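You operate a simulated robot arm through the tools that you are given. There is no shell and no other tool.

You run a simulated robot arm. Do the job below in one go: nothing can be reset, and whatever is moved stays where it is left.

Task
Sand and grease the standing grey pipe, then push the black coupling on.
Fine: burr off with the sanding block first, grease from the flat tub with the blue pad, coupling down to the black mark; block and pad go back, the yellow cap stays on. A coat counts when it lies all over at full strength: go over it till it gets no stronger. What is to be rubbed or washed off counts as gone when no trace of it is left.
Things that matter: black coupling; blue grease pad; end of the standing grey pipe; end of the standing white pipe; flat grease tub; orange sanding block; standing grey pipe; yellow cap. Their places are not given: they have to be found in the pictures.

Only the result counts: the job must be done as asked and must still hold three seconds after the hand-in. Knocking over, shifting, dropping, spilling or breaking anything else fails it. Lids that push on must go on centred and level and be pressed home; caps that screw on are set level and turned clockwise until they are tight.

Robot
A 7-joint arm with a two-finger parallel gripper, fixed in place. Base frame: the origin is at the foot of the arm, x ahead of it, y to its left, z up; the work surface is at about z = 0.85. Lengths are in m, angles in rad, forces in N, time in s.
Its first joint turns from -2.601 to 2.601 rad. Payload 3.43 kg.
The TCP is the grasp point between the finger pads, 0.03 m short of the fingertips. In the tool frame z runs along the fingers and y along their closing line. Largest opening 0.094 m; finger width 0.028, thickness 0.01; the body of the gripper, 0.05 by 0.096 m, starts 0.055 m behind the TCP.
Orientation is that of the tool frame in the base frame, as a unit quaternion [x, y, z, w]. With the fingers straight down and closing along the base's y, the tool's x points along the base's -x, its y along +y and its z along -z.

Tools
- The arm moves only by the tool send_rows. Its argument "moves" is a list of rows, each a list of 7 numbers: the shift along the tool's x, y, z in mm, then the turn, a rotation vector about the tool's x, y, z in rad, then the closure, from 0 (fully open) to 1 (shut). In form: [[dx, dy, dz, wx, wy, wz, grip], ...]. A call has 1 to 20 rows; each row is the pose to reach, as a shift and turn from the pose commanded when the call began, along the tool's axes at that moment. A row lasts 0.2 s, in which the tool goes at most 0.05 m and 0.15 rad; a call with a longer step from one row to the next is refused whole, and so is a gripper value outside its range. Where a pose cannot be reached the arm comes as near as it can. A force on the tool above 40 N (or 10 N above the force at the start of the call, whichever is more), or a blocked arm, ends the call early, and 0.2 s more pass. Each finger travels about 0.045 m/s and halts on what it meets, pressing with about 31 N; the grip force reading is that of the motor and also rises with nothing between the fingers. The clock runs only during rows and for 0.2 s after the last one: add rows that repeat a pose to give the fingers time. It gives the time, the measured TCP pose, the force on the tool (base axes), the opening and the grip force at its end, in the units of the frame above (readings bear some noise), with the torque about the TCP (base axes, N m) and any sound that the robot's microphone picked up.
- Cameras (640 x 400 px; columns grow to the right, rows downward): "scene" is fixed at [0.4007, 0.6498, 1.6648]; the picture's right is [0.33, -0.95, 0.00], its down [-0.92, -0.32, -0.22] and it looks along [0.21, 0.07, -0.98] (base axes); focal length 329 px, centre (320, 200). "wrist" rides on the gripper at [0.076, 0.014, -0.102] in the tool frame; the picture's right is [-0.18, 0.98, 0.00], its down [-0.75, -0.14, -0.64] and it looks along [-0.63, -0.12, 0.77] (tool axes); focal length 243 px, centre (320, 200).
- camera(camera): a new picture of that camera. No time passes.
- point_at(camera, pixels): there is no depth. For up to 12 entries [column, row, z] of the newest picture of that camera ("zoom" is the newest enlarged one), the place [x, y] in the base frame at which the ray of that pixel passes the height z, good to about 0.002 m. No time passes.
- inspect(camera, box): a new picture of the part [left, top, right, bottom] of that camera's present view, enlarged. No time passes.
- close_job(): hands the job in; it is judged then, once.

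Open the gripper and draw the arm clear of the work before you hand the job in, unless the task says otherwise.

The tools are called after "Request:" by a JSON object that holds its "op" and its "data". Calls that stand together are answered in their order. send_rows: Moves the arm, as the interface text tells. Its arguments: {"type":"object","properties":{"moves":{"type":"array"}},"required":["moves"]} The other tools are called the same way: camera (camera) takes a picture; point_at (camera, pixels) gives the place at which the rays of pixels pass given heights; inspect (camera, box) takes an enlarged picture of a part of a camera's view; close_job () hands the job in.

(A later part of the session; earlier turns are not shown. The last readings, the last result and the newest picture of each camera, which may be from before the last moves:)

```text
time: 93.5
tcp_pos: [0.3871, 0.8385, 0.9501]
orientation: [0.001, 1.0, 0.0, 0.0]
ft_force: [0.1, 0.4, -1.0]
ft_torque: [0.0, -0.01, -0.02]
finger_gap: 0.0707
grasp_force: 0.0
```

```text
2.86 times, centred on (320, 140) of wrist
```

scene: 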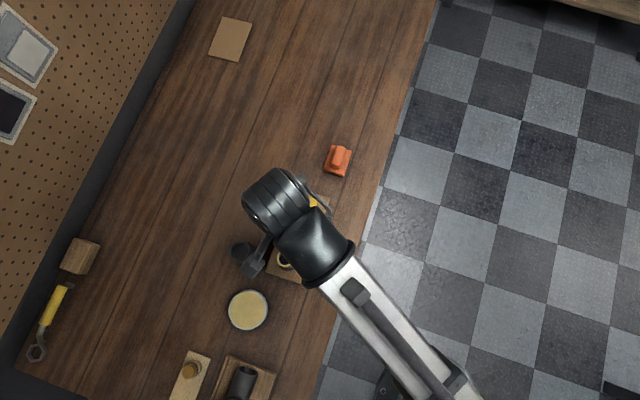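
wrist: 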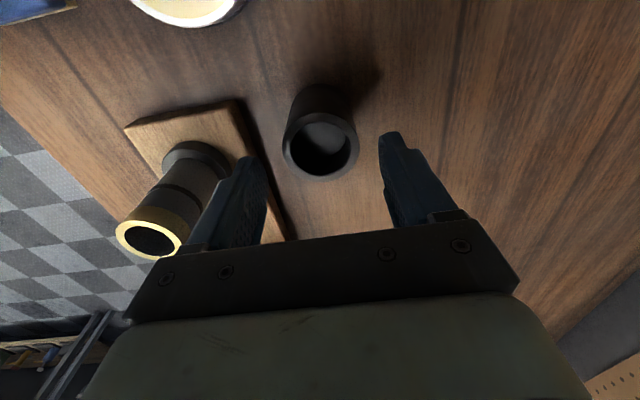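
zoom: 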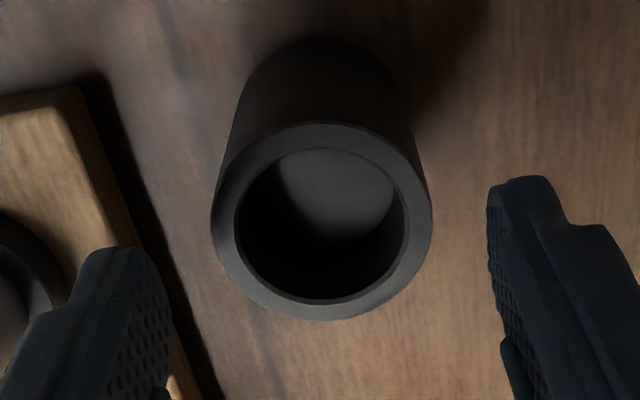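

The coupling is well between the fingers (rim centre wrist (320.5,147.4) at 41 mm below TCP, which I keep as reference). I lower 59 mm and close.

Request:
{"op": "send_rows", "data": {"moves": [[0, 0, 30, 0, 0, 0, 0.25], [0, 0, 55, 0, 0, 0, 0.25], [0, 0, 59, 0, 0, 0, 0.25], [0, 0, 59, 0, 0, 0, 0.25]]}}

Request:
{"op": "camera", "data": {"camera": "wrist"}}

```text
time: 94.5
tcp_pos: [0.3882, 0.8373, 0.8923]
orientation: [0.001, 1.0, 0.0, -0.001]
ft_force: [-0.2, -0.7, 0.3]
ft_torque: [0.0, 0.03, -0.02]
finger_gap: 0.0704
grasp_force: 0.0
```

```text
taken
```

wrist: 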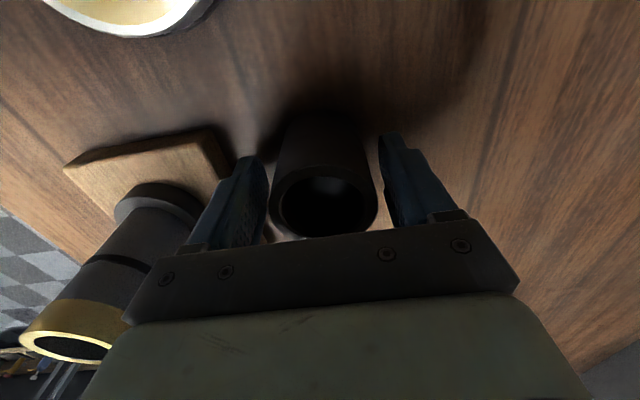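

The pipe at left now shows a golden band on its side near the end. I enlarge it to see how the coat lies there.

Request:
{"op": "inspect", "data": {"camera": "wrist", "box": [10, 160, 230, 380]}}

Request:
{"op": "inspect", "data": {"camera": "scene", "box": [265, 235, 313, 281]}}

```text
1.82 times, centred on (120, 270) of wrist
```

zoom: 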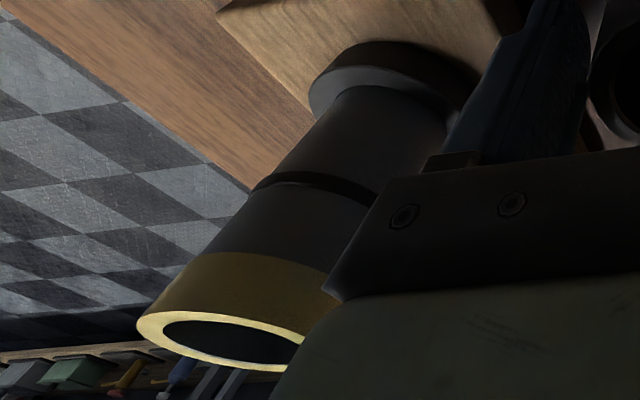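

```text
8.70 times, centred on (289, 258) of scene
```

zoom: 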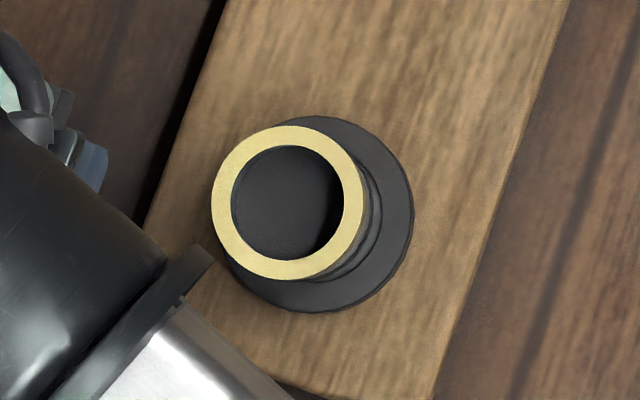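

The coat is a uniform band around the end and on the face, so it lies all over. Now I close the fingers on the coupling.

Request:
{"op": "send_rows", "data": {"moves": [[0, 0, 0, 0, 0, 0, 1], [0, 0, 0, 0, 0, 0, 1], [0, 0, 0, 0, 0, 0, 1], [0, 0, 0, 0, 0, 0, 1], [0, 0, 0, 0, 0, 0, 1], [0, 0, 0, 0, 0, 0, 1]]}}

Request:
{"op": "inspect", "data": {"camera": "wrist", "box": [220, 80, 420, 250]}}

```text
time: 95.9
tcp_pos: [0.3874, 0.8363, 0.8904]
orientation: [0.001, 1.0, 0.0, 0.0]
ft_force: [-0.5, 0.2, 1.5]
ft_torque: [0.03, 0.02, -0.01]
finger_gap: 0.0495
grasp_force: 30.5
```

```text
2.35 times, centred on (320, 165) of wrist
```

zoom: 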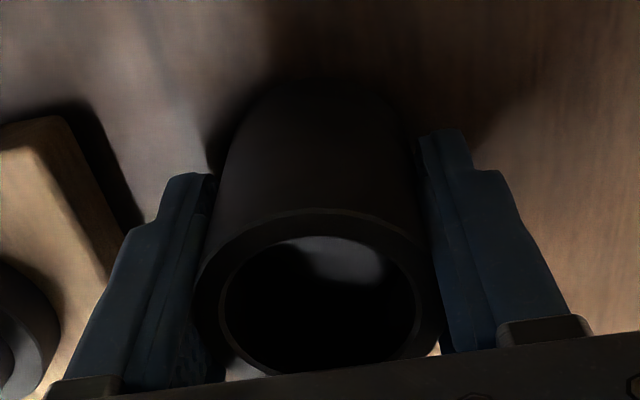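

Held at gap 0.0495. I lift the coupling 140 mm and look.

Request:
{"op": "send_rows", "data": {"moves": [[0, 0, -15, 0, 0, 0, 1], [0, 0, -50, 0, 0, 0, 1], [0, 0, -95, 0, 0, 0, 1], [0, 0, -140, 0, 0, 0, 1], [0, 0, -140, 0, 0, 0, 1]]}}

Request:
{"op": "camera", "data": {"camera": "wrist"}}

Request:
{"op": "camera", "data": {"camera": "scene"}}

```text
time: 97.1
tcp_pos: [0.3906, 0.8379, 1.0298]
orientation: [-0.001, 1.0, 0.0, -0.001]
ft_force: [0.4, 0.2, -0.5]
ft_torque: [-0.01, -0.03, 0.03]
finger_gap: 0.0496
grasp_force: 31.0
```

```text
taken
```

wrist: 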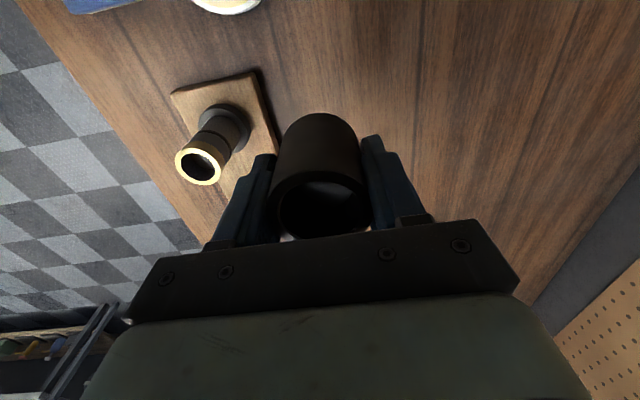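

```text
taken
```

scene: 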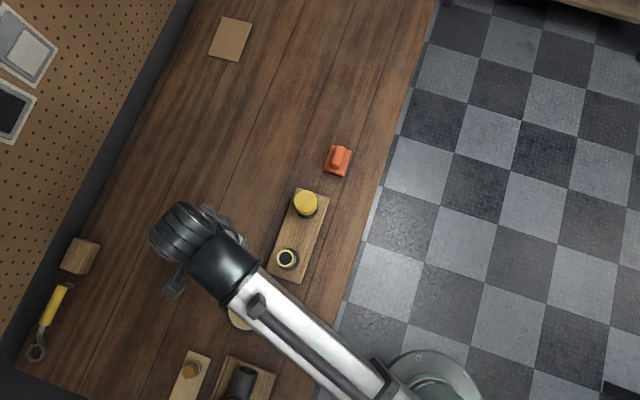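

The coupling hangs level. I measure the pipe rim from this pose to get its offset from the TCP.

Request:
{"op": "inspect", "data": {"camera": "wrist", "box": [150, 90, 270, 200]}}

```text
3.64 times, centred on (210, 145) of wrist
```

zoom: 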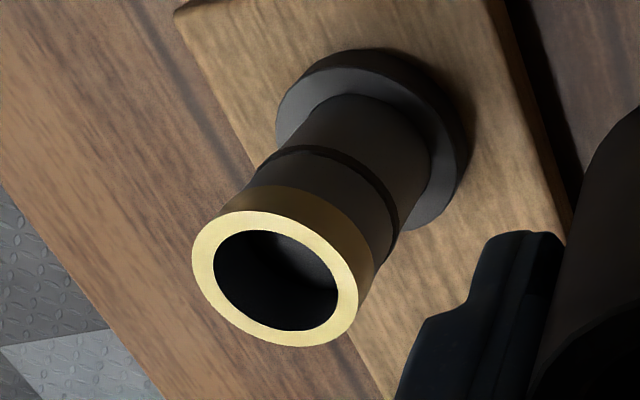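

The rim centre is at zoom (275.5,279.5). I convert it at the rim height.

Request:
{"op": "point_at", "data": {"camera": "zoom", "pixels": [[275.5, 279.5, 0.95], [275.5, 279.5, 0.955], [275.5, 279.5, 0.96], [192, 270, 0.955], [359, 295, 0.955], [255, 211, 0.955], [295, 347, 0.955]]}}

Request:
{"op": "inspect", "data": {"camera": "scene", "box": [265, 235, 313, 281]}}

```text
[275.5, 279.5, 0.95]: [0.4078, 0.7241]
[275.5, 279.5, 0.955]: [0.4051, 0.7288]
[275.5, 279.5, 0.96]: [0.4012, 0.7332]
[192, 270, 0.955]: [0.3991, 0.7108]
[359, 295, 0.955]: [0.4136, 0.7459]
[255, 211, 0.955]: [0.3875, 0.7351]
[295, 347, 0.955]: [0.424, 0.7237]
```

```text
8.70 times, centred on (289, 258) of scene
```

zoom: 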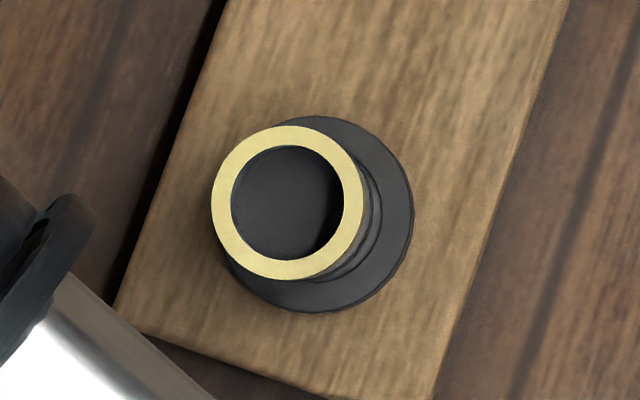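

I also convert the scene view's rim centre, zoom (287.5,202).

Request:
{"op": "point_at", "data": {"camera": "zoom", "pixels": [[287.5, 202, 0.95], [287.5, 202, 0.955], [287.5, 202, 0.955], [287.5, 202, 0.955], [287.5, 202, 0.96], [211, 202, 0.955], [364, 202, 0.955], [287.5, 125, 0.955], [287.5, 279, 0.955], [325, 213, 0.88], [325, 213, 0.875]]}}

```text
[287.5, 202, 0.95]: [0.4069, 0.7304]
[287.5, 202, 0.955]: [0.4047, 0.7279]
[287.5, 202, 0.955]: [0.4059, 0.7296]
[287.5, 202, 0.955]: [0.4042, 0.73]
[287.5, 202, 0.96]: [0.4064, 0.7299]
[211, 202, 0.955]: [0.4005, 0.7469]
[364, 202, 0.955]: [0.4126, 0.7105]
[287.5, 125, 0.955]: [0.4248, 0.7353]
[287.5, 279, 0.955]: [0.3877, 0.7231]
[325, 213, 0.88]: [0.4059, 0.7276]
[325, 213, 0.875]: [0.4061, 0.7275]
```

The pipe centre averages (0.4058,0.7289). Now I look at the held coupling's rim to find its offset from the TCP.

Request:
{"op": "inspect", "data": {"camera": "wrist", "box": [250, 100, 390, 250]}}

```text
2.67 times, centred on (320, 175) of wrist
```

zoom: 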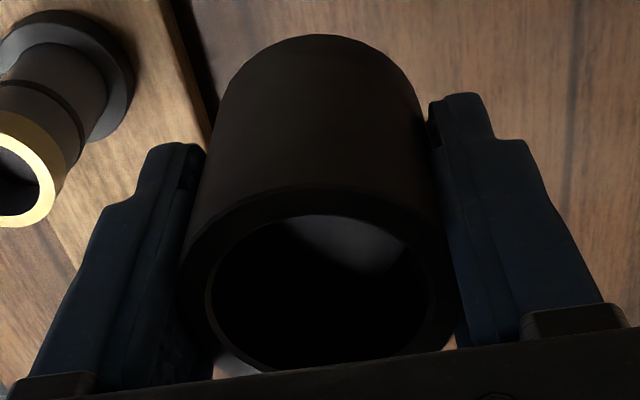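

The coupling is centred in the grip within about 1 mm. I move over the pipe (17.5 mm forward, 108.5 mm to −y) with the coupling bottom about 34 mm above the rim, and read the pose twice.

Request:
{"op": "send_rows", "data": {"moves": [[-6, -36, 0, 0, 0, 0, 1], [-12, -72, 0, 0, 0, 0, 1], [-17.5, -108.5, 0, 0, 0, 0, 1], [-17.5, -108.5, 0, 0, 0, 0, 1], [-17.5, -108.5, 0, 0, 0, 0, 1]]}}

Request:
{"op": "send_rows", "data": {"moves": [[0, 0, 0, 0, 0, 0, 1]]}}

Request:
{"op": "send_rows", "data": {"moves": [[0, 0, 0, 0, 0, 0, 1]]}}

Request:
{"op": "camera", "data": {"camera": "wrist"}}

Request:
{"op": "camera", "data": {"camera": "scene"}}

```text
time: 98.3
tcp_pos: [0.4052, 0.7279, 1.0279]
orientation: [0.0, 1.0, 0.0, -0.001]
ft_force: [0.0, -0.4, -0.8]
ft_torque: [0.01, 0.01, -0.02]
finger_gap: 0.0493
grasp_force: 30.5
```

```text
time: 98.7
tcp_pos: [0.4044, 0.7276, 1.0279]
orientation: [0.0, 1.0, 0.0, 0.0]
ft_force: [-0.4, 0.0, -0.4]
ft_torque: [0.01, 0.03, 0.02]
finger_gap: 0.05
grasp_force: 31.0
```

```text
time: 99.1
tcp_pos: [0.4059, 0.7289, 1.0283]
orientation: [0.0, 1.0, 0.001, 0.0]
ft_force: [0.8, 0.5, -1.2]
ft_torque: [0.0, 0.01, 0.05]
finger_gap: 0.0499
grasp_force: 31.1
```

```text
taken
```

wrist: 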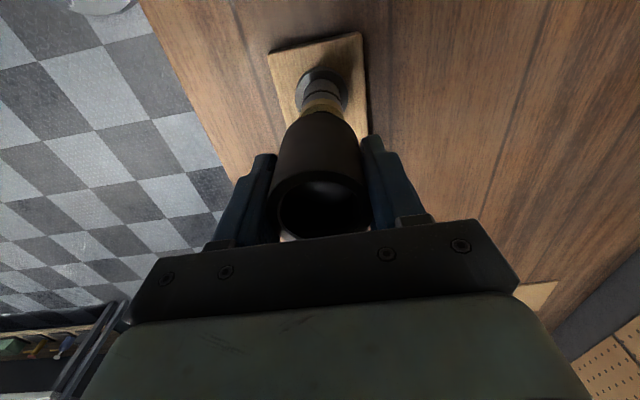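

```text
taken
```

scene: 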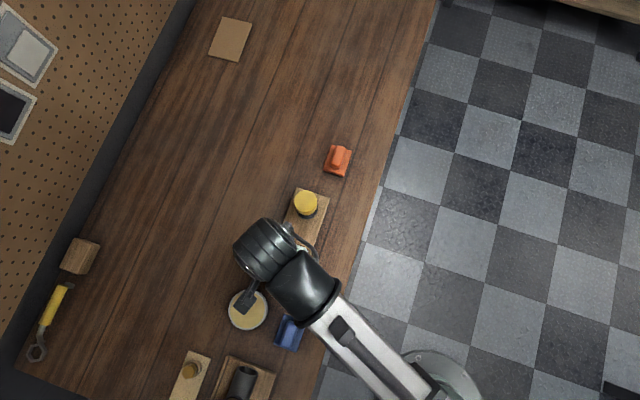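

TCP averages (0.405,0.728). I zoom to compare the pipe's and coupling's axes.

Request:
{"op": "inspect", "data": {"camera": "wrist", "box": [260, 50, 380, 150]}}

```text
4.00 times, centred on (320, 100) of wrist
```

zoom: 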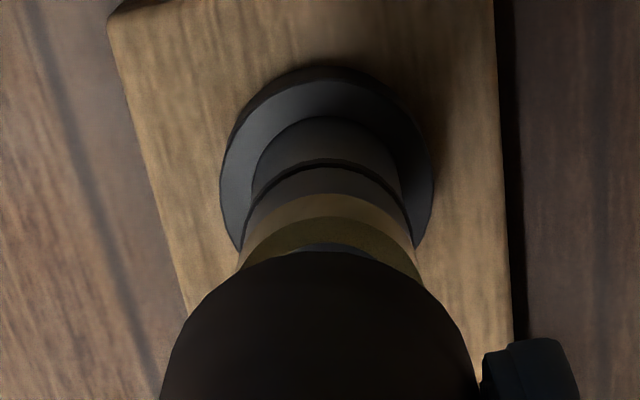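

The pipe flange is centred about 1.3 mm to +y of the coupling axis. I shift 1.0 mm in +y and 0.4 mm in +x, then lower to about 3 mm above the rim.

Request:
{"op": "send_rows", "data": {"moves": [[-0.4, 1, 0, 0, 0, 0, 1], [-0.4, 1, 15, 0, 0, 0, 1], [-0.4, 1, 26, 0, 0, 0, 1], [-0.4, 1, 28, 0, 0, 0, 1], [-0.4, 1, 28, 0, 0, 0, 1]]}}

Request:
{"op": "camera", "data": {"camera": "wrist"}}

Request:
{"op": "inspect", "data": {"camera": "wrist", "box": [260, 50, 380, 150]}}

```text
time: 100.3
tcp_pos: [0.4062, 0.7304, 1.0018]
orientation: [0.0, 1.0, 0.0, -0.001]
ft_force: [-0.2, 0.2, 0.2]
ft_torque: [0.01, -0.01, 0.0]
finger_gap: 0.0496
grasp_force: 31.2
```

```text
taken
```

wrist: 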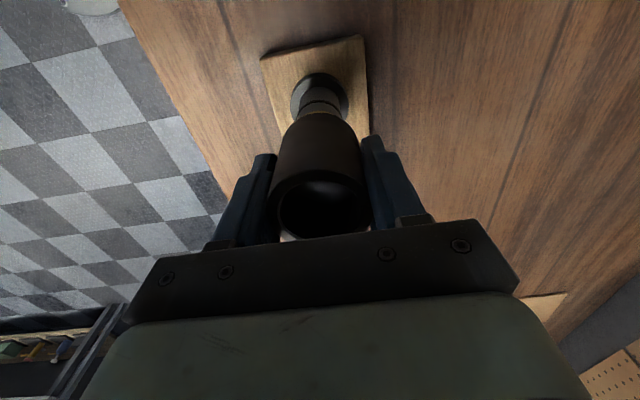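

```text
4.00 times, centred on (320, 100) of wrist
```

zoom: 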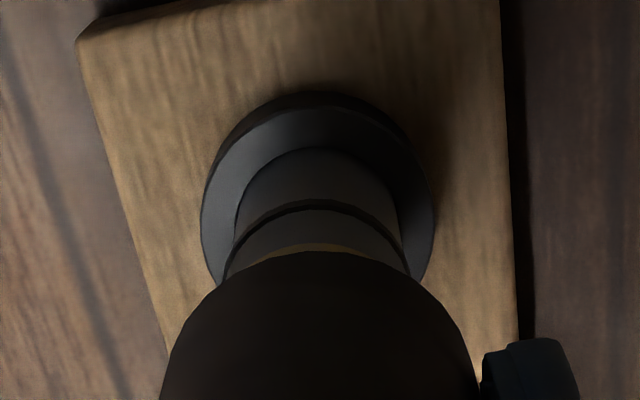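

The axes now line up in y to about 0.5 mm. For x, I query the near edges of the mark (zoom (320,200)), and of the coupling bottom (zoom (320,251)) and flange.

Request:
{"op": "point_at", "data": {"camera": "zoom", "pixels": [[320, 200, 0.922], [320, 200, 0.922], [320, 200, 0.922], [320, 251, 0.9595], [320, 251, 0.9595], [320, 251, 0.9595], [320, 92, 0.87], [320, 108, 0.88], [320, 148, 0.88], [201, 225, 0.88], [436, 225, 0.88], [320, 251, 0.957]]}}

Request:
{"op": "send_rows", "data": {"moves": [[0, 0, 0, 0, 0, 0, 1]]}}

Request:
{"op": "send_rows", "data": {"moves": [[0, 0, 0, 0, 0, 0, 1]]}}

```text
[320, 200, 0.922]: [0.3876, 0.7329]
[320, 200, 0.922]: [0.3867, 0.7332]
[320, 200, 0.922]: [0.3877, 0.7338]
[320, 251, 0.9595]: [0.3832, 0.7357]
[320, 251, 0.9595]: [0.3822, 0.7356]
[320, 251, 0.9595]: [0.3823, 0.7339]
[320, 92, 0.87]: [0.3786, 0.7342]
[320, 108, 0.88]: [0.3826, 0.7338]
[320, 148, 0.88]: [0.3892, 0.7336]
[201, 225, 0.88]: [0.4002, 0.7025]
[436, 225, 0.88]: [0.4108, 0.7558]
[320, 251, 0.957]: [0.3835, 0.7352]
```

```text
time: 100.7
tcp_pos: [0.4066, 0.731, 1.0005]
orientation: [0.0, 1.0, 0.0, -0.001]
ft_force: [-0.1, -0.1, -1.3]
ft_torque: [0.02, -0.01, -0.03]
finger_gap: 0.0496
grasp_force: 31.0
```

```text
time: 101.1
tcp_pos: [0.4059, 0.7307, 1.0018]
orientation: [0.0, 1.0, 0.0, -0.001]
ft_force: [-0.1, 0.2, -0.2]
ft_torque: [-0.02, 0.0, 0.01]
finger_gap: 0.0496
grasp_force: 30.6
```

By relative view the coupling axis is at about (0.4068,0.7305) and the pipe's at (0.405,0.7297). I shift −1.4 mm in x and −0.6 mm in y and check again.

Request:
{"op": "send_rows", "data": {"moves": [[1.4, -0.6, 0, 0, 0, 0, 1], [1.4, -0.6, 2, 0, 0, 0, 1], [1.4, -0.6, 2, 0, 0, 0, 1]]}}

Request:
{"op": "inspect", "data": {"camera": "wrist", "box": [260, 50, 380, 150]}}

```text
time: 101.9
tcp_pos: [0.404, 0.7295, 1.0007]
orientation: [0.0, 1.0, 0.0, -0.001]
ft_force: [0.0, 0.4, -0.2]
ft_torque: [-0.01, -0.04, -0.01]
finger_gap: 0.0496
grasp_force: 30.7
```

```text
4.00 times, centred on (320, 100) of wrist
```

zoom: 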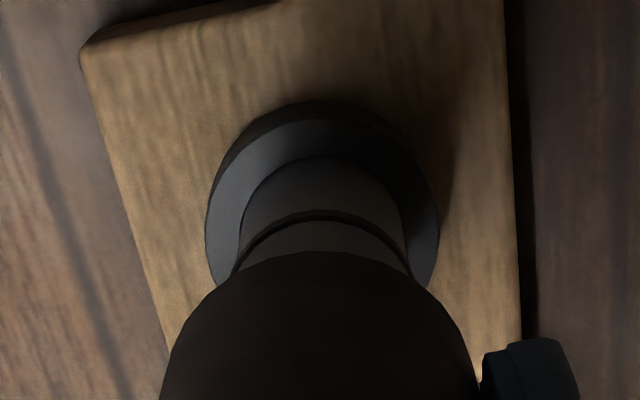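

Now aligned within about 0.5 mm in y. I lower in small steps, watching for early contact at the rim (TCP z≈0.996).

Request:
{"op": "send_rows", "data": {"moves": [[0, 0.2, 1.5, 0, 0, 0, 1], [0, 0.2, 3, 0, 0, 0, 1], [0, 0.2, 3, 0, 0, 0, 1]]}}

Request:
{"op": "send_rows", "data": {"moves": [[0, 0, 1, 0, 0, 0, 1], [0, 0, 2, 0, 0, 0, 1], [0, 0, 2, 0, 0, 0, 1]]}}

```text
time: 102.7
tcp_pos: [0.4043, 0.7289, 0.9961]
orientation: [0.0, 1.0, 0.0, -0.001]
ft_force: [0.4, 1.0, -0.1]
ft_torque: [-0.01, -0.01, -0.02]
finger_gap: 0.0499
grasp_force: 31.1
```

```text
time: 103.5
tcp_pos: [0.4031, 0.7294, 0.9941]
orientation: [0.0, 1.0, 0.0, -0.001]
ft_force: [0.5, -0.1, -1.5]
ft_torque: [0.02, 0.02, -0.05]
finger_gap: 0.0497
grasp_force: 30.9
```

No contact at z≈0.994, where the rim would have touched if misaligned. I go on down 2 mm at a time.

Request:
{"op": "send_rows", "data": {"moves": [[0, 0, 1, 0, 0, 0, 1], [0, 0, 2, 0, 0, 0, 1], [0, 0, 2, 0, 0, 0, 1]]}}

Request:
{"op": "inspect", "data": {"camera": "wrist", "box": [260, 50, 380, 150]}}

```text
time: 104.3
tcp_pos: [0.4036, 0.7292, 0.992]
orientation: [0.0, 1.0, 0.001, -0.001]
ft_force: [0.1, 0.3, -1.0]
ft_torque: [0.01, -0.01, -0.01]
finger_gap: 0.0497
grasp_force: 30.9
```

```text
4.00 times, centred on (320, 100) of wrist
```

zoom: 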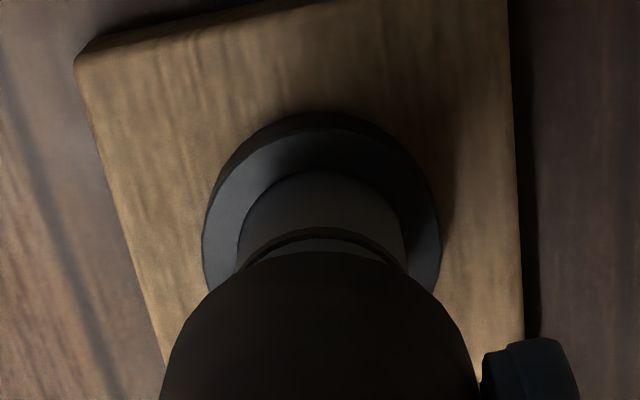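

It passes the rim: the bottom is now about 3 mm below the pipe top with no force. I continue down in 2 mm rows.

Request:
{"op": "send_rows", "data": {"moves": [[0, 0, 1, 0, 0, 0, 1], [0, 0, 2, 0, 0, 0, 1], [0, 0, 3, 0, 0, 0, 1], [0, 0, 4, 0, 0, 0, 1]]}}

Request:
{"op": "send_rows", "data": {"moves": [[0, 0, 1, 0, 0, 0, 1], [0, 0, 2, 0, 0, 0, 1], [0, 0, 3, 0, 0, 0, 1], [0, 0, 4, 0, 0, 0, 1]]}}

Request:
{"op": "inspect", "data": {"camera": "wrist", "box": [260, 50, 380, 150]}}

```text
time: 105.3
tcp_pos: [0.4039, 0.7305, 0.99]
orientation: [0.0, 1.0, -0.001, -0.001]
ft_force: [-0.7, -0.4, -0.3]
ft_torque: [0.0, 0.0, 0.01]
finger_gap: 0.0498
grasp_force: 31.3
```

```text
time: 106.3
tcp_pos: [0.4047, 0.7304, 0.9846]
orientation: [0.0, 1.0, 0.0, -0.001]
ft_force: [-0.3, -0.4, 0.2]
ft_torque: [-0.02, 0.0, 0.01]
finger_gap: 0.0493
grasp_force: 30.3
```

```text
4.00 times, centred on (320, 100) of wrist
```

zoom: 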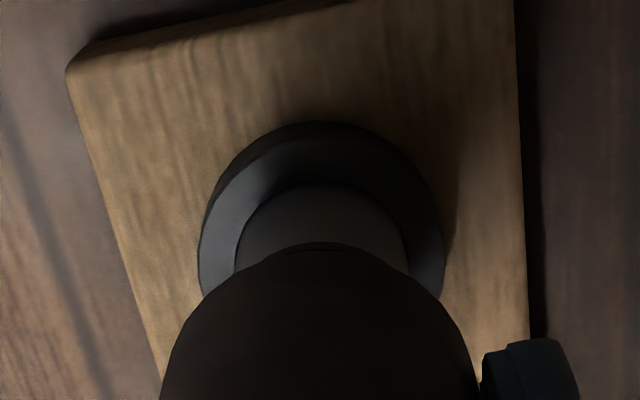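

Still no resistance at TCP z≈0.985. I go on down in steps of 1 mm per row.

Request:
{"op": "send_rows", "data": {"moves": [[0, 0, 1, 0, 0, 0, 1], [0, 0, 2, 0, 0, 0, 1], [0, 0, 3, 0, 0, 0, 1], [0, 0, 4, 0, 0, 0, 1], [0, 0, 5, 0, 0, 0, 1]]}}

Request:
{"op": "send_rows", "data": {"moves": [[0, 0, 1, 0, 0, 0, 1], [0, 0, 2, 0, 0, 0, 1], [0, 0, 3, 0, 0, 0, 1], [0, 0, 4, 0, 0, 0, 1]]}}

Request:
{"op": "inspect", "data": {"camera": "wrist", "box": [260, 50, 380, 150]}}

```text
time: 107.5
tcp_pos: [0.4029, 0.7302, 0.9798]
orientation: [0.0, 1.0, 0.0, 0.0]
ft_force: [-0.3, -0.2, -1.1]
ft_torque: [0.01, -0.03, 0.02]
finger_gap: 0.0497
grasp_force: 31.1
```

```text
time: 108.5
tcp_pos: [0.4042, 0.7302, 0.9757]
orientation: [0.0, 1.0, 0.0, -0.001]
ft_force: [0.3, -0.4, -0.8]
ft_torque: [0.01, 0.05, 0.05]
finger_gap: 0.0498
grasp_force: 31.0
```

```text
4.00 times, centred on (320, 100) of wrist
```

zoom: 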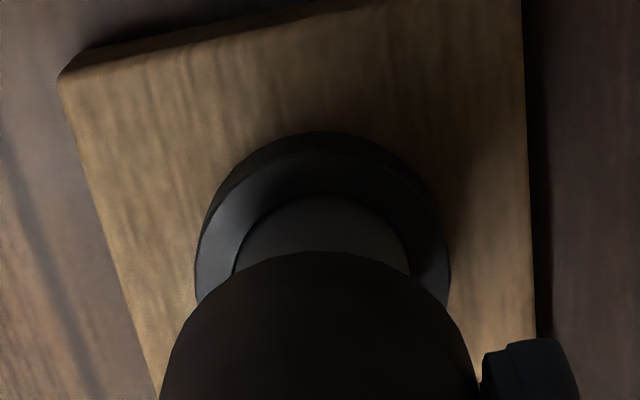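

Bottom is at about 0.935, still free. I continue 1 mm per row toward the mark at ≈0.922.

Request:
{"op": "send_rows", "data": {"moves": [[0, 0, 1, 0, 0, 0, 1], [0, 0, 2, 0, 0, 0, 1], [0, 0, 3, 0, 0, 0, 1], [0, 0, 4, 0, 0, 0, 1]]}}

Request:
{"op": "send_rows", "data": {"moves": [[0, 0, 1, 0, 0, 0, 1], [0, 0, 2, 0, 0, 0, 1], [0, 0, 3, 0, 0, 0, 1], [0, 0, 3, 0, 0, 0, 1]]}}

Request:
{"op": "inspect", "data": {"camera": "wrist", "box": [260, 50, 380, 150]}}

```text
time: 109.5
tcp_pos: [0.4034, 0.7285, 0.9727]
orientation: [0.0, 1.0, -0.001, -0.001]
ft_force: [0.4, 0.4, -0.1]
ft_torque: [0.01, 0.0, -0.02]
finger_gap: 0.0497
grasp_force: 31.1
```

```text
time: 110.5
tcp_pos: [0.4041, 0.7293, 0.968]
orientation: [0.0, 1.0, -0.001, -0.001]
ft_force: [0.2, 0.2, 0.1]
ft_torque: [-0.02, -0.01, -0.02]
finger_gap: 0.0496
grasp_force: 31.2
```

```text
4.00 times, centred on (320, 100) of wrist
```

zoom: 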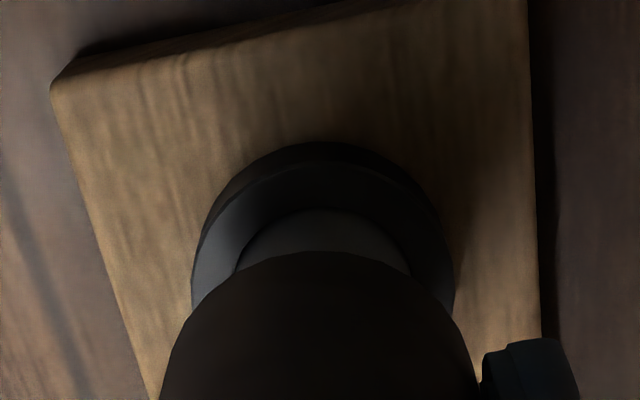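

Free still at bottom ≈0.927. I step 1 mm at a time now to feel for the stop.

Request:
{"op": "send_rows", "data": {"moves": [[0, 0, 1, 0, 0, 0, 1], [0, 0, 2, 0, 0, 0, 1], [0, 0, 2, 0, 0, 0, 1]]}}

Request:
{"op": "send_rows", "data": {"moves": [[0, 0, 1, 0, 0, 0, 1], [0, 0, 1, 0, 0, 0, 1]]}}

Request:
{"op": "camera", "data": {"camera": "wrist"}}

Request:
{"op": "inspect", "data": {"camera": "wrist", "box": [260, 80, 380, 180]}}

```text
time: 111.3
tcp_pos: [0.4042, 0.7295, 0.9685]
orientation: [0.0, 1.0, 0.0, 0.0]
ft_force: [2.3, 1.0, 1.0]
ft_torque: [0.03, -0.07, 0.02]
finger_gap: 0.0498
grasp_force: 30.7
```

```text
time: 111.9
tcp_pos: [0.4055, 0.7296, 0.9664]
orientation: [0.0, 1.0, 0.001, 0.0]
ft_force: [2.7, 4.6, 6.7]
ft_torque: [0.19, -0.06, -0.02]
finger_gap: 0.0496
grasp_force: 31.2
```

```text
taken
```

wrist: 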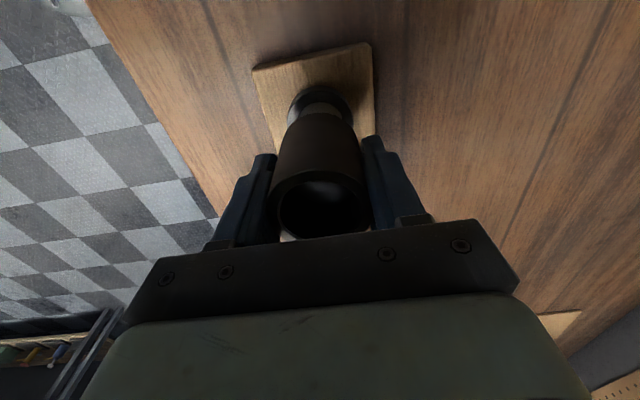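

```text
4.00 times, centred on (320, 130) of wrist
```

zoom: 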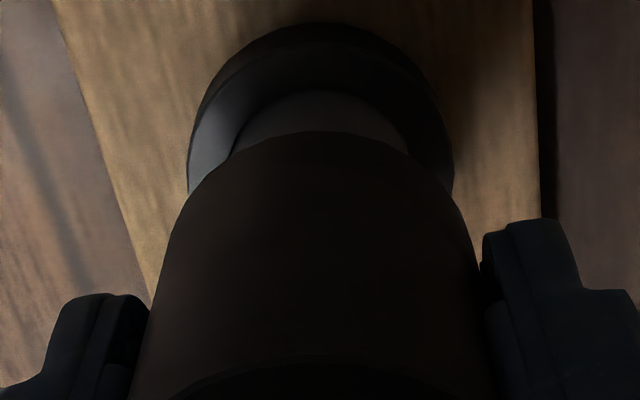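

Resistance begins: 6.7 N at TCP z≈0.966. I press 1 mm further to see whether it is a stop or friction.

Request:
{"op": "send_rows", "data": {"moves": [[0, 0, 0.5, 0, 0, 0, 1], [0, 0, 1, 0, 0, 0, 1], [0, 0, 1, 0, 0, 0, 1]]}}

```text
time: 112.7
tcp_pos: [0.4055, 0.7289, 0.9659]
orientation: [0.0, 1.0, 0.0, 0.0]
ft_force: [4.2, 9.0, 29.1]
ft_torque: [0.16, -0.02, 0.0]
finger_gap: 0.0497
grasp_force: 30.9
```

The force rose stiffly to 29 N, so it seems to be at a stop. I compare the coupling's place in the fingers with the earlier view to see whether it slipped.

Request:
{"op": "inspect", "data": {"camera": "wrist", "box": [250, 100, 390, 250]}}

Request:
{"op": "inspect", "data": {"camera": "wrist", "box": [285, 85, 355, 135]}}

```text
2.67 times, centred on (320, 175) of wrist
```

zoom: 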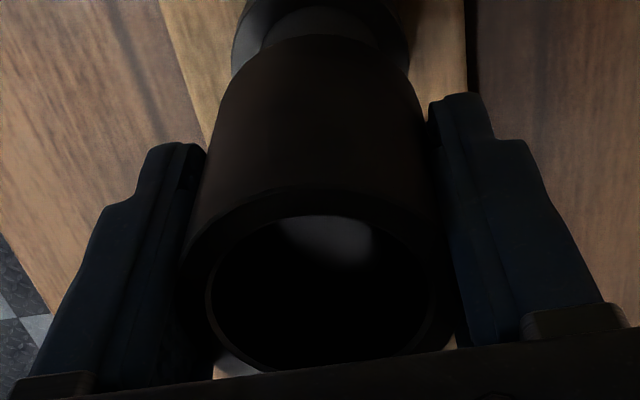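

```text
8.00 times, centred on (320, 110) of wrist
```

zoom: 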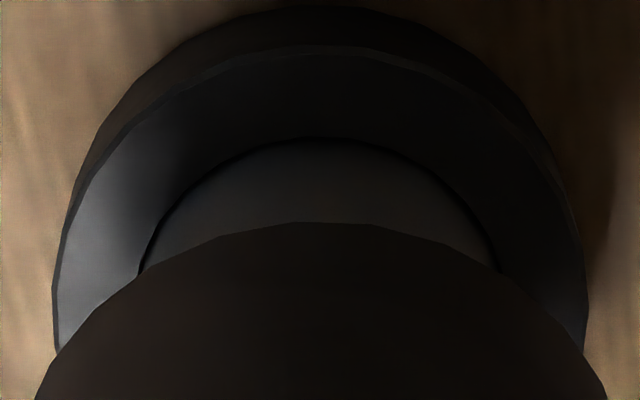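

The coupling has not slipped in the fingers; it is about 30 mm onto the pipe. I relax the push, open the fingers and rise straight up to look from the side.

Request:
{"op": "send_rows", "data": {"moves": [[0, 0, -1, 0, 0, 0, 1], [0, 0, -1.5, 0, 0, 0, 1], [0, 0, -1.5, 0, 0, 0, 0.6], [0, 0, -1.5, 0, 0, 0, 0.3], [0, 0, -1.5, 0, 0, 0, 0.2], [0, 0, -1.5, 0, 0, 0, 0.2], [0, 0, -30, 0, 0, 0, 0.2], [0, 0, -70, 0, 0, 0, 0.1], [0, 0, -110, 0, 0, 0, 0], [0, 0, -110, 0, 0, 0, 0]]}}

Request:
{"op": "camera", "data": {"camera": "wrist"}}

Request:
{"op": "inspect", "data": {"camera": "wrist", "box": [250, 60, 390, 170]}}

```text
time: 114.9
tcp_pos: [0.4048, 0.7309, 1.0742]
orientation: [0.001, 1.0, 0.0, 0.0]
ft_force: [0.0, -0.2, 0.2]
ft_torque: [-0.03, 0.03, 0.0]
finger_gap: 0.0942
grasp_force: 0.0
```

```text
taken
```

wrist: 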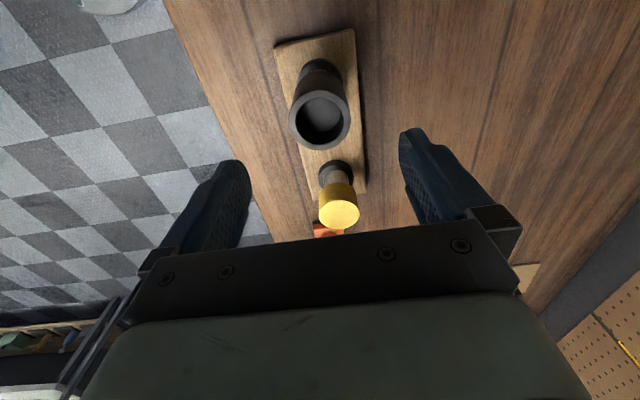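

```text
3.64 times, centred on (320, 115) of wrist
```

zoom: 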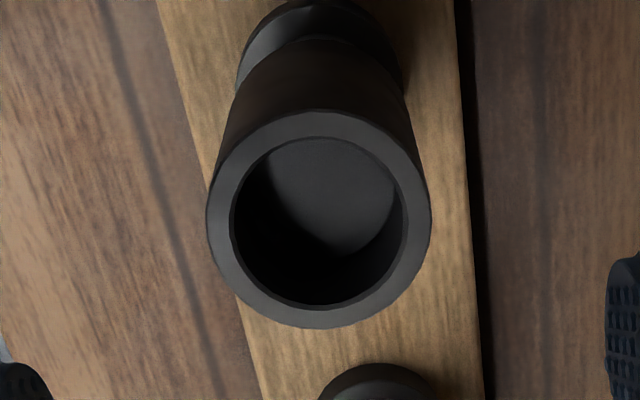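

The coupling sits upright on the pipe. I go to the earlier side pose (where the coupling had stood) to see its lower edge against the mark.

Request:
{"op": "send_rows", "data": {"moves": [[6, 36, 0, 0, 0, 0, 0.3], [12, 72, 0, 0, 0, 0, 0.3], [18, 110, 0, 0, 0, 0, 0.3], [18, 110, 45, 0, 0, 0, 0.3], [18, 110, 90, 0, 0, 0, 0.3], [18, 110, 135, 0, 0, 0, 0.3], [18, 110, 172, 0, 0, 0, 0.3], [18, 110, 172, 0, 0, 0, 0.3]]}}

Request:
{"op": "camera", "data": {"camera": "wrist"}}

Request:
{"op": "inspect", "data": {"camera": "wrist", "box": [40, 140, 240, 320]}}

```text
time: 116.7
tcp_pos: [0.3868, 0.8384, 0.9034]
orientation: [0.001, 1.0, 0.0, -0.001]
ft_force: [-0.2, 0.6, -1.1]
ft_torque: [0.02, -0.01, 0.0]
finger_gap: 0.0659
grasp_force: 0.0
```

```text
taken
```

wrist: 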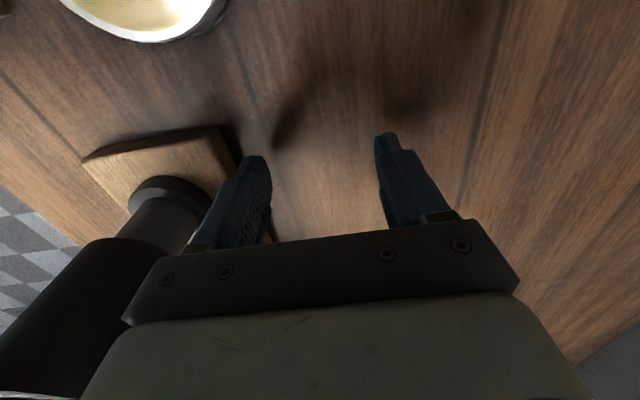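

```text
2.22 times, centred on (140, 230) of wrist
```

zoom: 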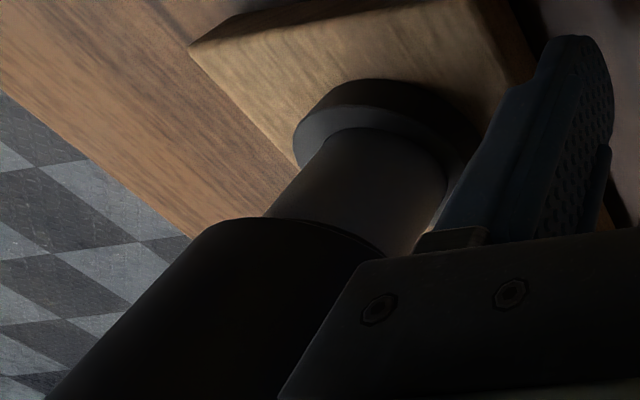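

The mark is no longer visible below the coupling. I check the height of the coupling's lower edge along this ray.

Request:
{"op": "point_at", "data": {"camera": "zoom", "pixels": [[318, 226, 0.915], [318, 226, 0.92], [318, 226, 0.925], [318, 226, 0.93], [300, 222, 0.92], [300, 222, 0.925], [340, 231, 0.92], [340, 231, 0.925], [375, 127, 0.875], [375, 127, 0.88], [375, 127, 0.885], [375, 127, 0.89]]}}

```text
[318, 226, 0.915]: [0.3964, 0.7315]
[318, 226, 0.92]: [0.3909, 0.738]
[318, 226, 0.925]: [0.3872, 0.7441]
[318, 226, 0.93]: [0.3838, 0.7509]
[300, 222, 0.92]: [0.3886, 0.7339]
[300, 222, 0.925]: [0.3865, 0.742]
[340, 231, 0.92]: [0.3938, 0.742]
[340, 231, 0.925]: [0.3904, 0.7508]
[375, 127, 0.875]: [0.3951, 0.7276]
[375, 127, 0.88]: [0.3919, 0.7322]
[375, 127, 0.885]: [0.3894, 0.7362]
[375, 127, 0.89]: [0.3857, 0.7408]
```

The lower edge is at z≈0.9245, right at the mark. To be sure it is home, I'll press on the coupling's rim from above with the fingers set to a 30 mm gap.

Request:
{"op": "send_rows", "data": {"moves": [[0, 0, -45, 0, 0, 0, 0.3], [0, 0, -90, 0, 0, 0, 0.3], [0, 0, -135, 0, 0, 0, 0.68], [0, 0, -150, 0, 0, 0, 0.68], [-6, -36, -150, 0, 0, 0, 0.68], [-12, -72, -150, 0, 0, 0, 0.68], [-18, -109, -150, 0, 0, 0, 0.68], [-18, -109, -150, 0, 0, 0, 0.68]]}}

Request:
{"op": "camera", "data": {"camera": "wrist"}}

Request:
{"op": "inspect", "data": {"camera": "wrist", "box": [240, 60, 400, 220]}}

```text
time: 118.5
tcp_pos: [0.4045, 0.7306, 1.0545]
orientation: [0.0, 1.0, 0.0, -0.001]
ft_force: [0.3, -0.4, 0.1]
ft_torque: [0.0, 0.02, -0.02]
finger_gap: 0.03
grasp_force: 0.1
```

```text
taken
```

wrist: 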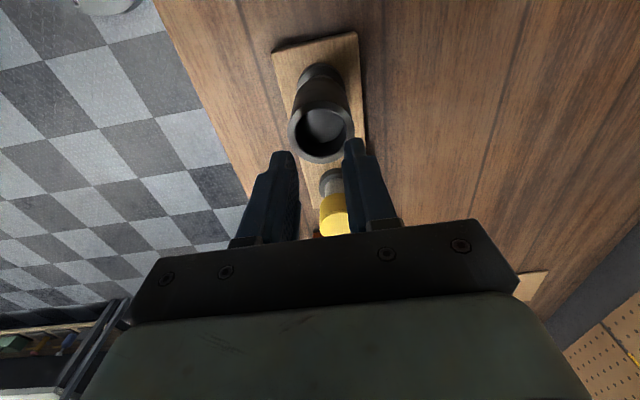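

```text
2.50 times, centred on (320, 140) of wrist
```

zoom: 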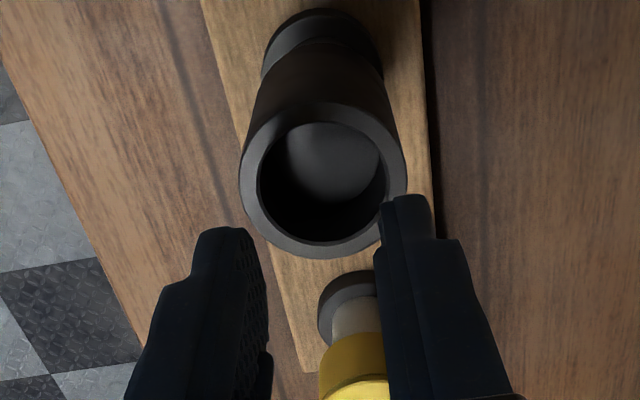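

The fingers are set over the rim sides. I lower to about 4 mm above and then press step by step.

Request:
{"op": "send_rows", "data": {"moves": [[0, -1, 20, 0, 0, 0, 0.68], [0, -1, 34, 0, 0, 0, 0.68], [0, -1, 37, 0, 0, 0, 0.68], [0, -1, 37, 0, 0, 0, 0.68]]}}

Request:
{"op": "inspect", "data": {"camera": "wrist", "box": [240, 60, 400, 220]}}

```text
time: 119.5
tcp_pos: [0.405, 0.7292, 1.0164]
orientation: [0.0, 1.0, 0.0, -0.001]
ft_force: [-1.9, 0.7, 11.9]
ft_torque: [0.01, 0.06, -0.03]
finger_gap: 0.03
grasp_force: 0.0
```

```text
2.50 times, centred on (320, 140) of wrist
```

zoom: 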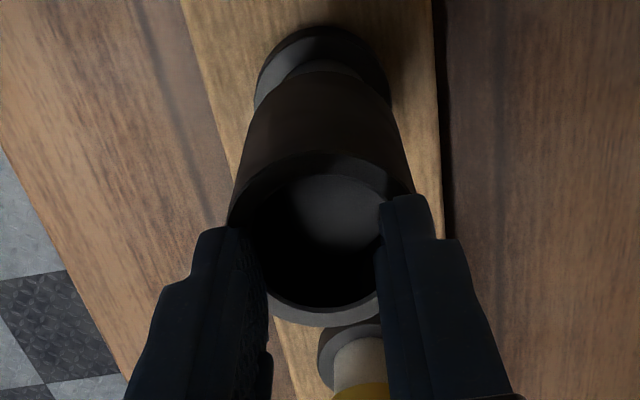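

Contact already at 12 N (TCP z≈1.016). I press on in 1 mm steps and watch force and height.

Request:
{"op": "send_rows", "data": {"moves": [[0, 0, 0.7, 0, 0, 0, 0.68], [0, 0, 1.4, 0, 0, 0, 0.68], [0, 0, 1.4, 0, 0, 0, 0.68]]}}

```text
time: 120.3
tcp_pos: [0.4039, 0.7292, 1.0166]
orientation: [0.001, 1.0, 0.001, -0.001]
ft_force: [-2.5, 0.7, 39.2]
ft_torque: [-0.04, 0.09, 0.04]
finger_gap: 0.03
grasp_force: 0.1
```

At 39 N the height did not change, so it sits on a hard stop. I rise off and set up a flatter side view to confirm the edge is at the mark.

Request:
{"op": "send_rows", "data": {"moves": [[0, 0, -2, 0, 0, 0, 0.68], [0, 0, -30, 0, 0, 0, 0.68], [0, 0, -60, 0, 0, 0, 0.68], [10, 40, -60, 0, 0, 0, 0.68], [20, 80, -60, 0, 0, 0, 0.68], [35, 120, -60, 0, 0, 0, 0.68], [50, 155, -60, 0, 0, 0, 0.68], [58, 165, -60, 0, 0, 0, 0.68], [58, 165, -60, 0, 0, 0, 0.68]]}}

Request:
{"op": "camera", "data": {"camera": "wrist"}}

Request:
{"op": "camera", "data": {"camera": "scene"}}

```text
time: 122.3
tcp_pos: [0.3465, 0.8961, 1.0728]
orientation: [0.0, 1.0, 0.0, -0.001]
ft_force: [-0.4, -1.1, 0.4]
ft_torque: [-0.02, -0.01, 0.01]
finger_gap: 0.0302
grasp_force: 0.1
```

```text
taken
```

wrist: 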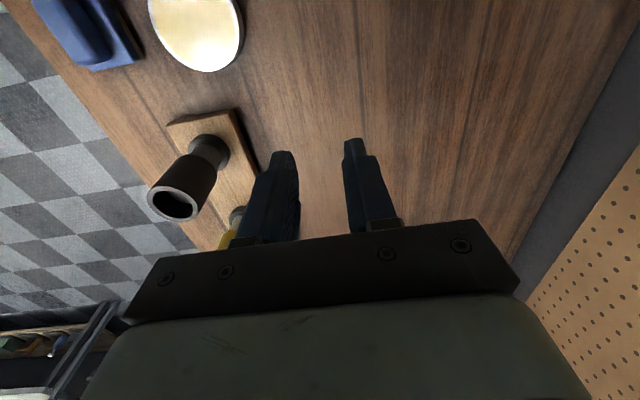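

```text
taken
```

scene: 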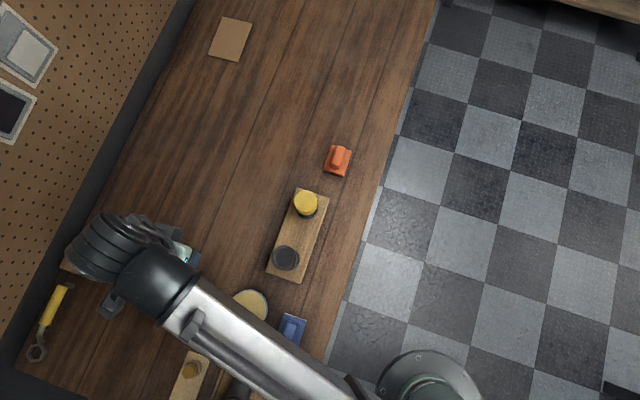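

All items look in place. I tilt the tool 0.5 rad (fingers forward) at height and then lower, to get a flat side view of the coupling edge.

Request:
{"op": "send_rows", "data": {"moves": [[0, 0, 0, 0, -0.1, 0, 0.68], [0, 0, 0, 0, -0.2, 0, 0.68], [0, 0, 20, 0, -0.3, 0, 0.68], [0, 0, 50, 0, -0.4, 0, 0.68], [0, 0, 80, 0, -0.5, 0, 0.68], [0, 0, 110, 0, -0.5, 0, 0.68], [0, 0, 130, 0, -0.5, 0, 0.68], [0, 0, 130, 0, -0.5, 0, 0.68]]}}

Request:
{"op": "camera", "data": {"camera": "wrist"}}

```text
time: 124.1
tcp_pos: [0.3445, 0.8945, 0.944]
orientation: [0.0, 0.969, 0.0, 0.248]
ft_force: [0.1, -0.6, -0.2]
ft_torque: [0.0, 0.01, 0.02]
finger_gap: 0.0299
grasp_force: 0.0
```

```text
taken
```

wrist: 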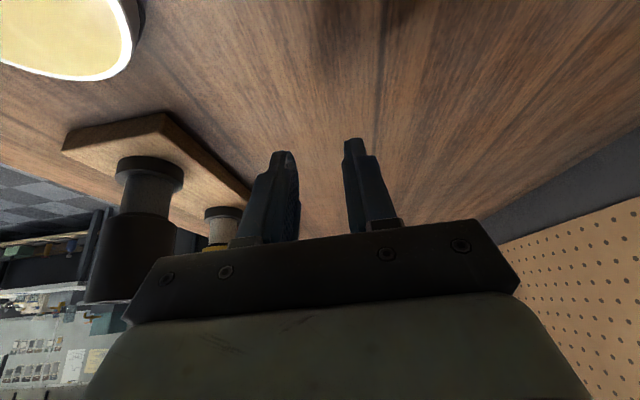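

The side view shows the coupling on the pipe at wrist (135,230). I enlarge it.

Request:
{"op": "inspect", "data": {"camera": "wrist", "box": [80, 140, 200, 310]}}

Request:
{"op": "inspect", "data": {"camera": "wrist", "box": [95, 150, 195, 240]}}

```text
2.35 times, centred on (140, 225) of wrist
```

zoom: 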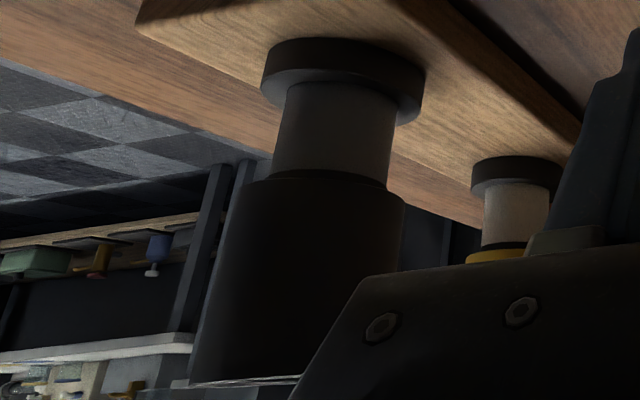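

```text
4.44 times, centred on (145, 195) of wrist
```

zoom: 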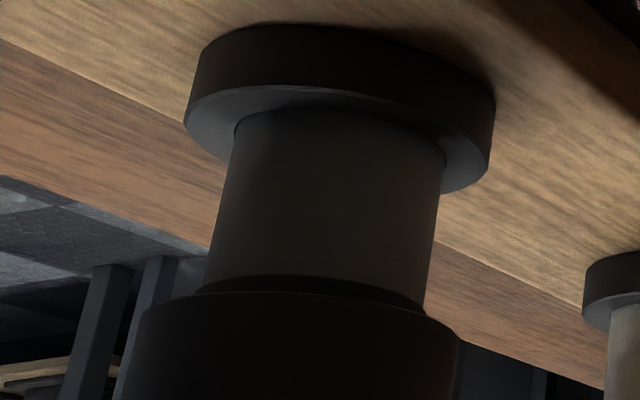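

The mark ring shows as a thin dark band right at the coupling's edge. I zoom in further to judge the distance.

Request:
{"op": "inspect", "data": {"camera": "wrist", "box": [118, 185, 178, 225]}}

```text
10.00 times, centred on (148, 205) of wrist
```

zoom: 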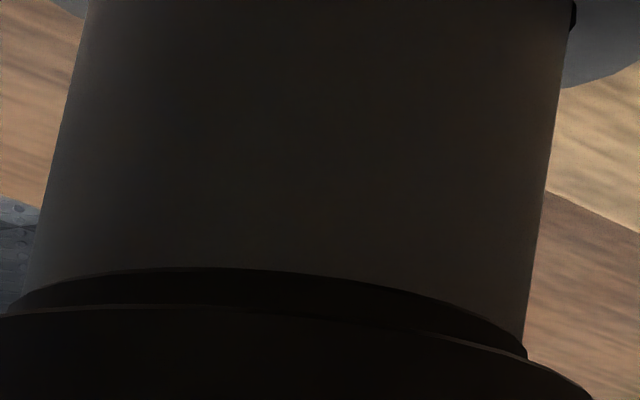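

The ring is just below the coupling's lower edge but the grazing angle hides a little. I lower the tilted camera 50 mm for a nearly horizontal look.

Request:
{"op": "send_rows", "data": {"moves": [[2, 0, 18, 0, 0, 0, 0.68], [4, 0, 36, 0, 0, 0, 0.68], [6.4, 0, 53.5, 0, 0, 0, 0.68], [6.4, 0, 53.5, 0, 0, 0, 0.68]]}}

Request:
{"op": "camera", "data": {"camera": "wrist"}}

Request:
{"op": "inspect", "data": {"camera": "wrist", "box": [60, 230, 160, 320]}}

```text
time: 125.1
tcp_pos: [0.3651, 0.8944, 0.8945]
orientation: [0.0, 0.969, 0.0, 0.246]
ft_force: [-0.8, 0.7, -0.3]
ft_torque: [-0.01, 0.03, 0.01]
finger_gap: 0.03
grasp_force: 0.0
```

```text
taken
```

wrist: 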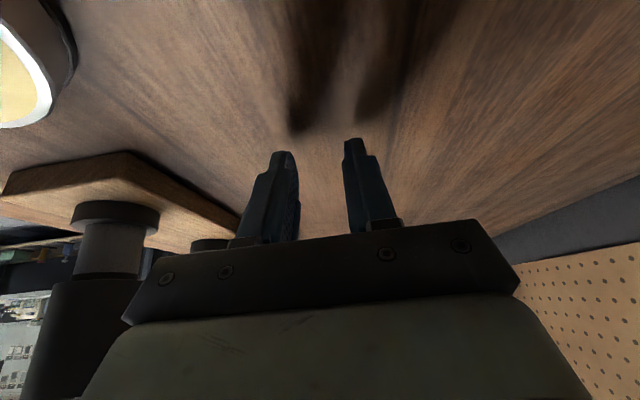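

```text
4.44 times, centred on (110, 275) of wrist
```

zoom: 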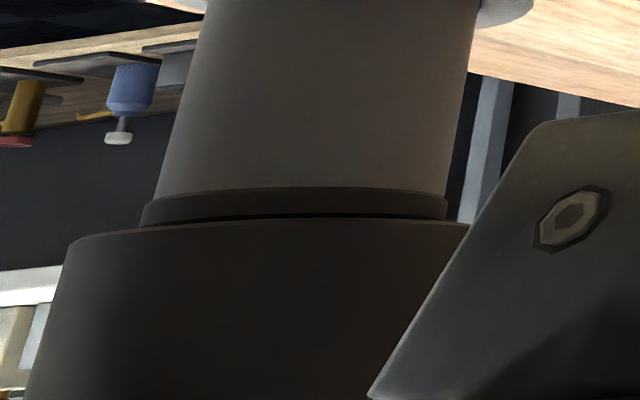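

The mark ring lies directly beneath the coupling's lower edge all along, parallel, with under 1 mm between: it is home and level. Now I rise, straighten the tool and open the gripper fully.

Request:
{"op": "send_rows", "data": {"moves": [[-22, 0, -40, 0, 0, 0, 0.6], [-44, 0, -80, 0, 0.12, 0, 0.4], [-66, 0, -120, 0, 0.25, 0, 0.2], [-80, 0, -146, 0, 0.37, 0, 0], [-90, 0, -164, 0, 0.5, 0, 0], [-90, 0, -164, 0, 0.5, 0, 0]]}}

Request:
{"op": "camera", "data": {"camera": "wrist"}}

Request:
{"op": "camera", "data": {"camera": "scene"}}

```text
time: 126.5
tcp_pos: [0.3673, 0.8932, 1.0814]
orientation: [0.0, 1.0, 0.0, -0.002]
ft_force: [-0.7, 0.1, 1.5]
ft_torque: [-0.01, -0.01, -0.02]
finger_gap: 0.0937
grasp_force: 0.2
```

```text
taken
```

wrist: 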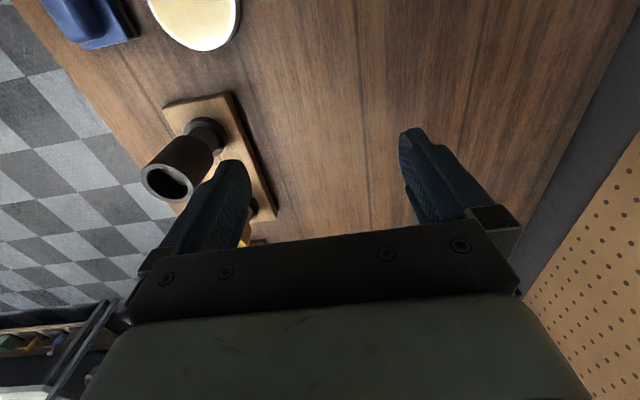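

```text
taken
```

scene: 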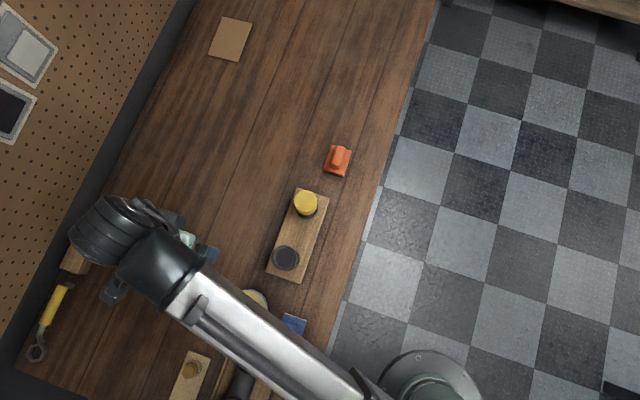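

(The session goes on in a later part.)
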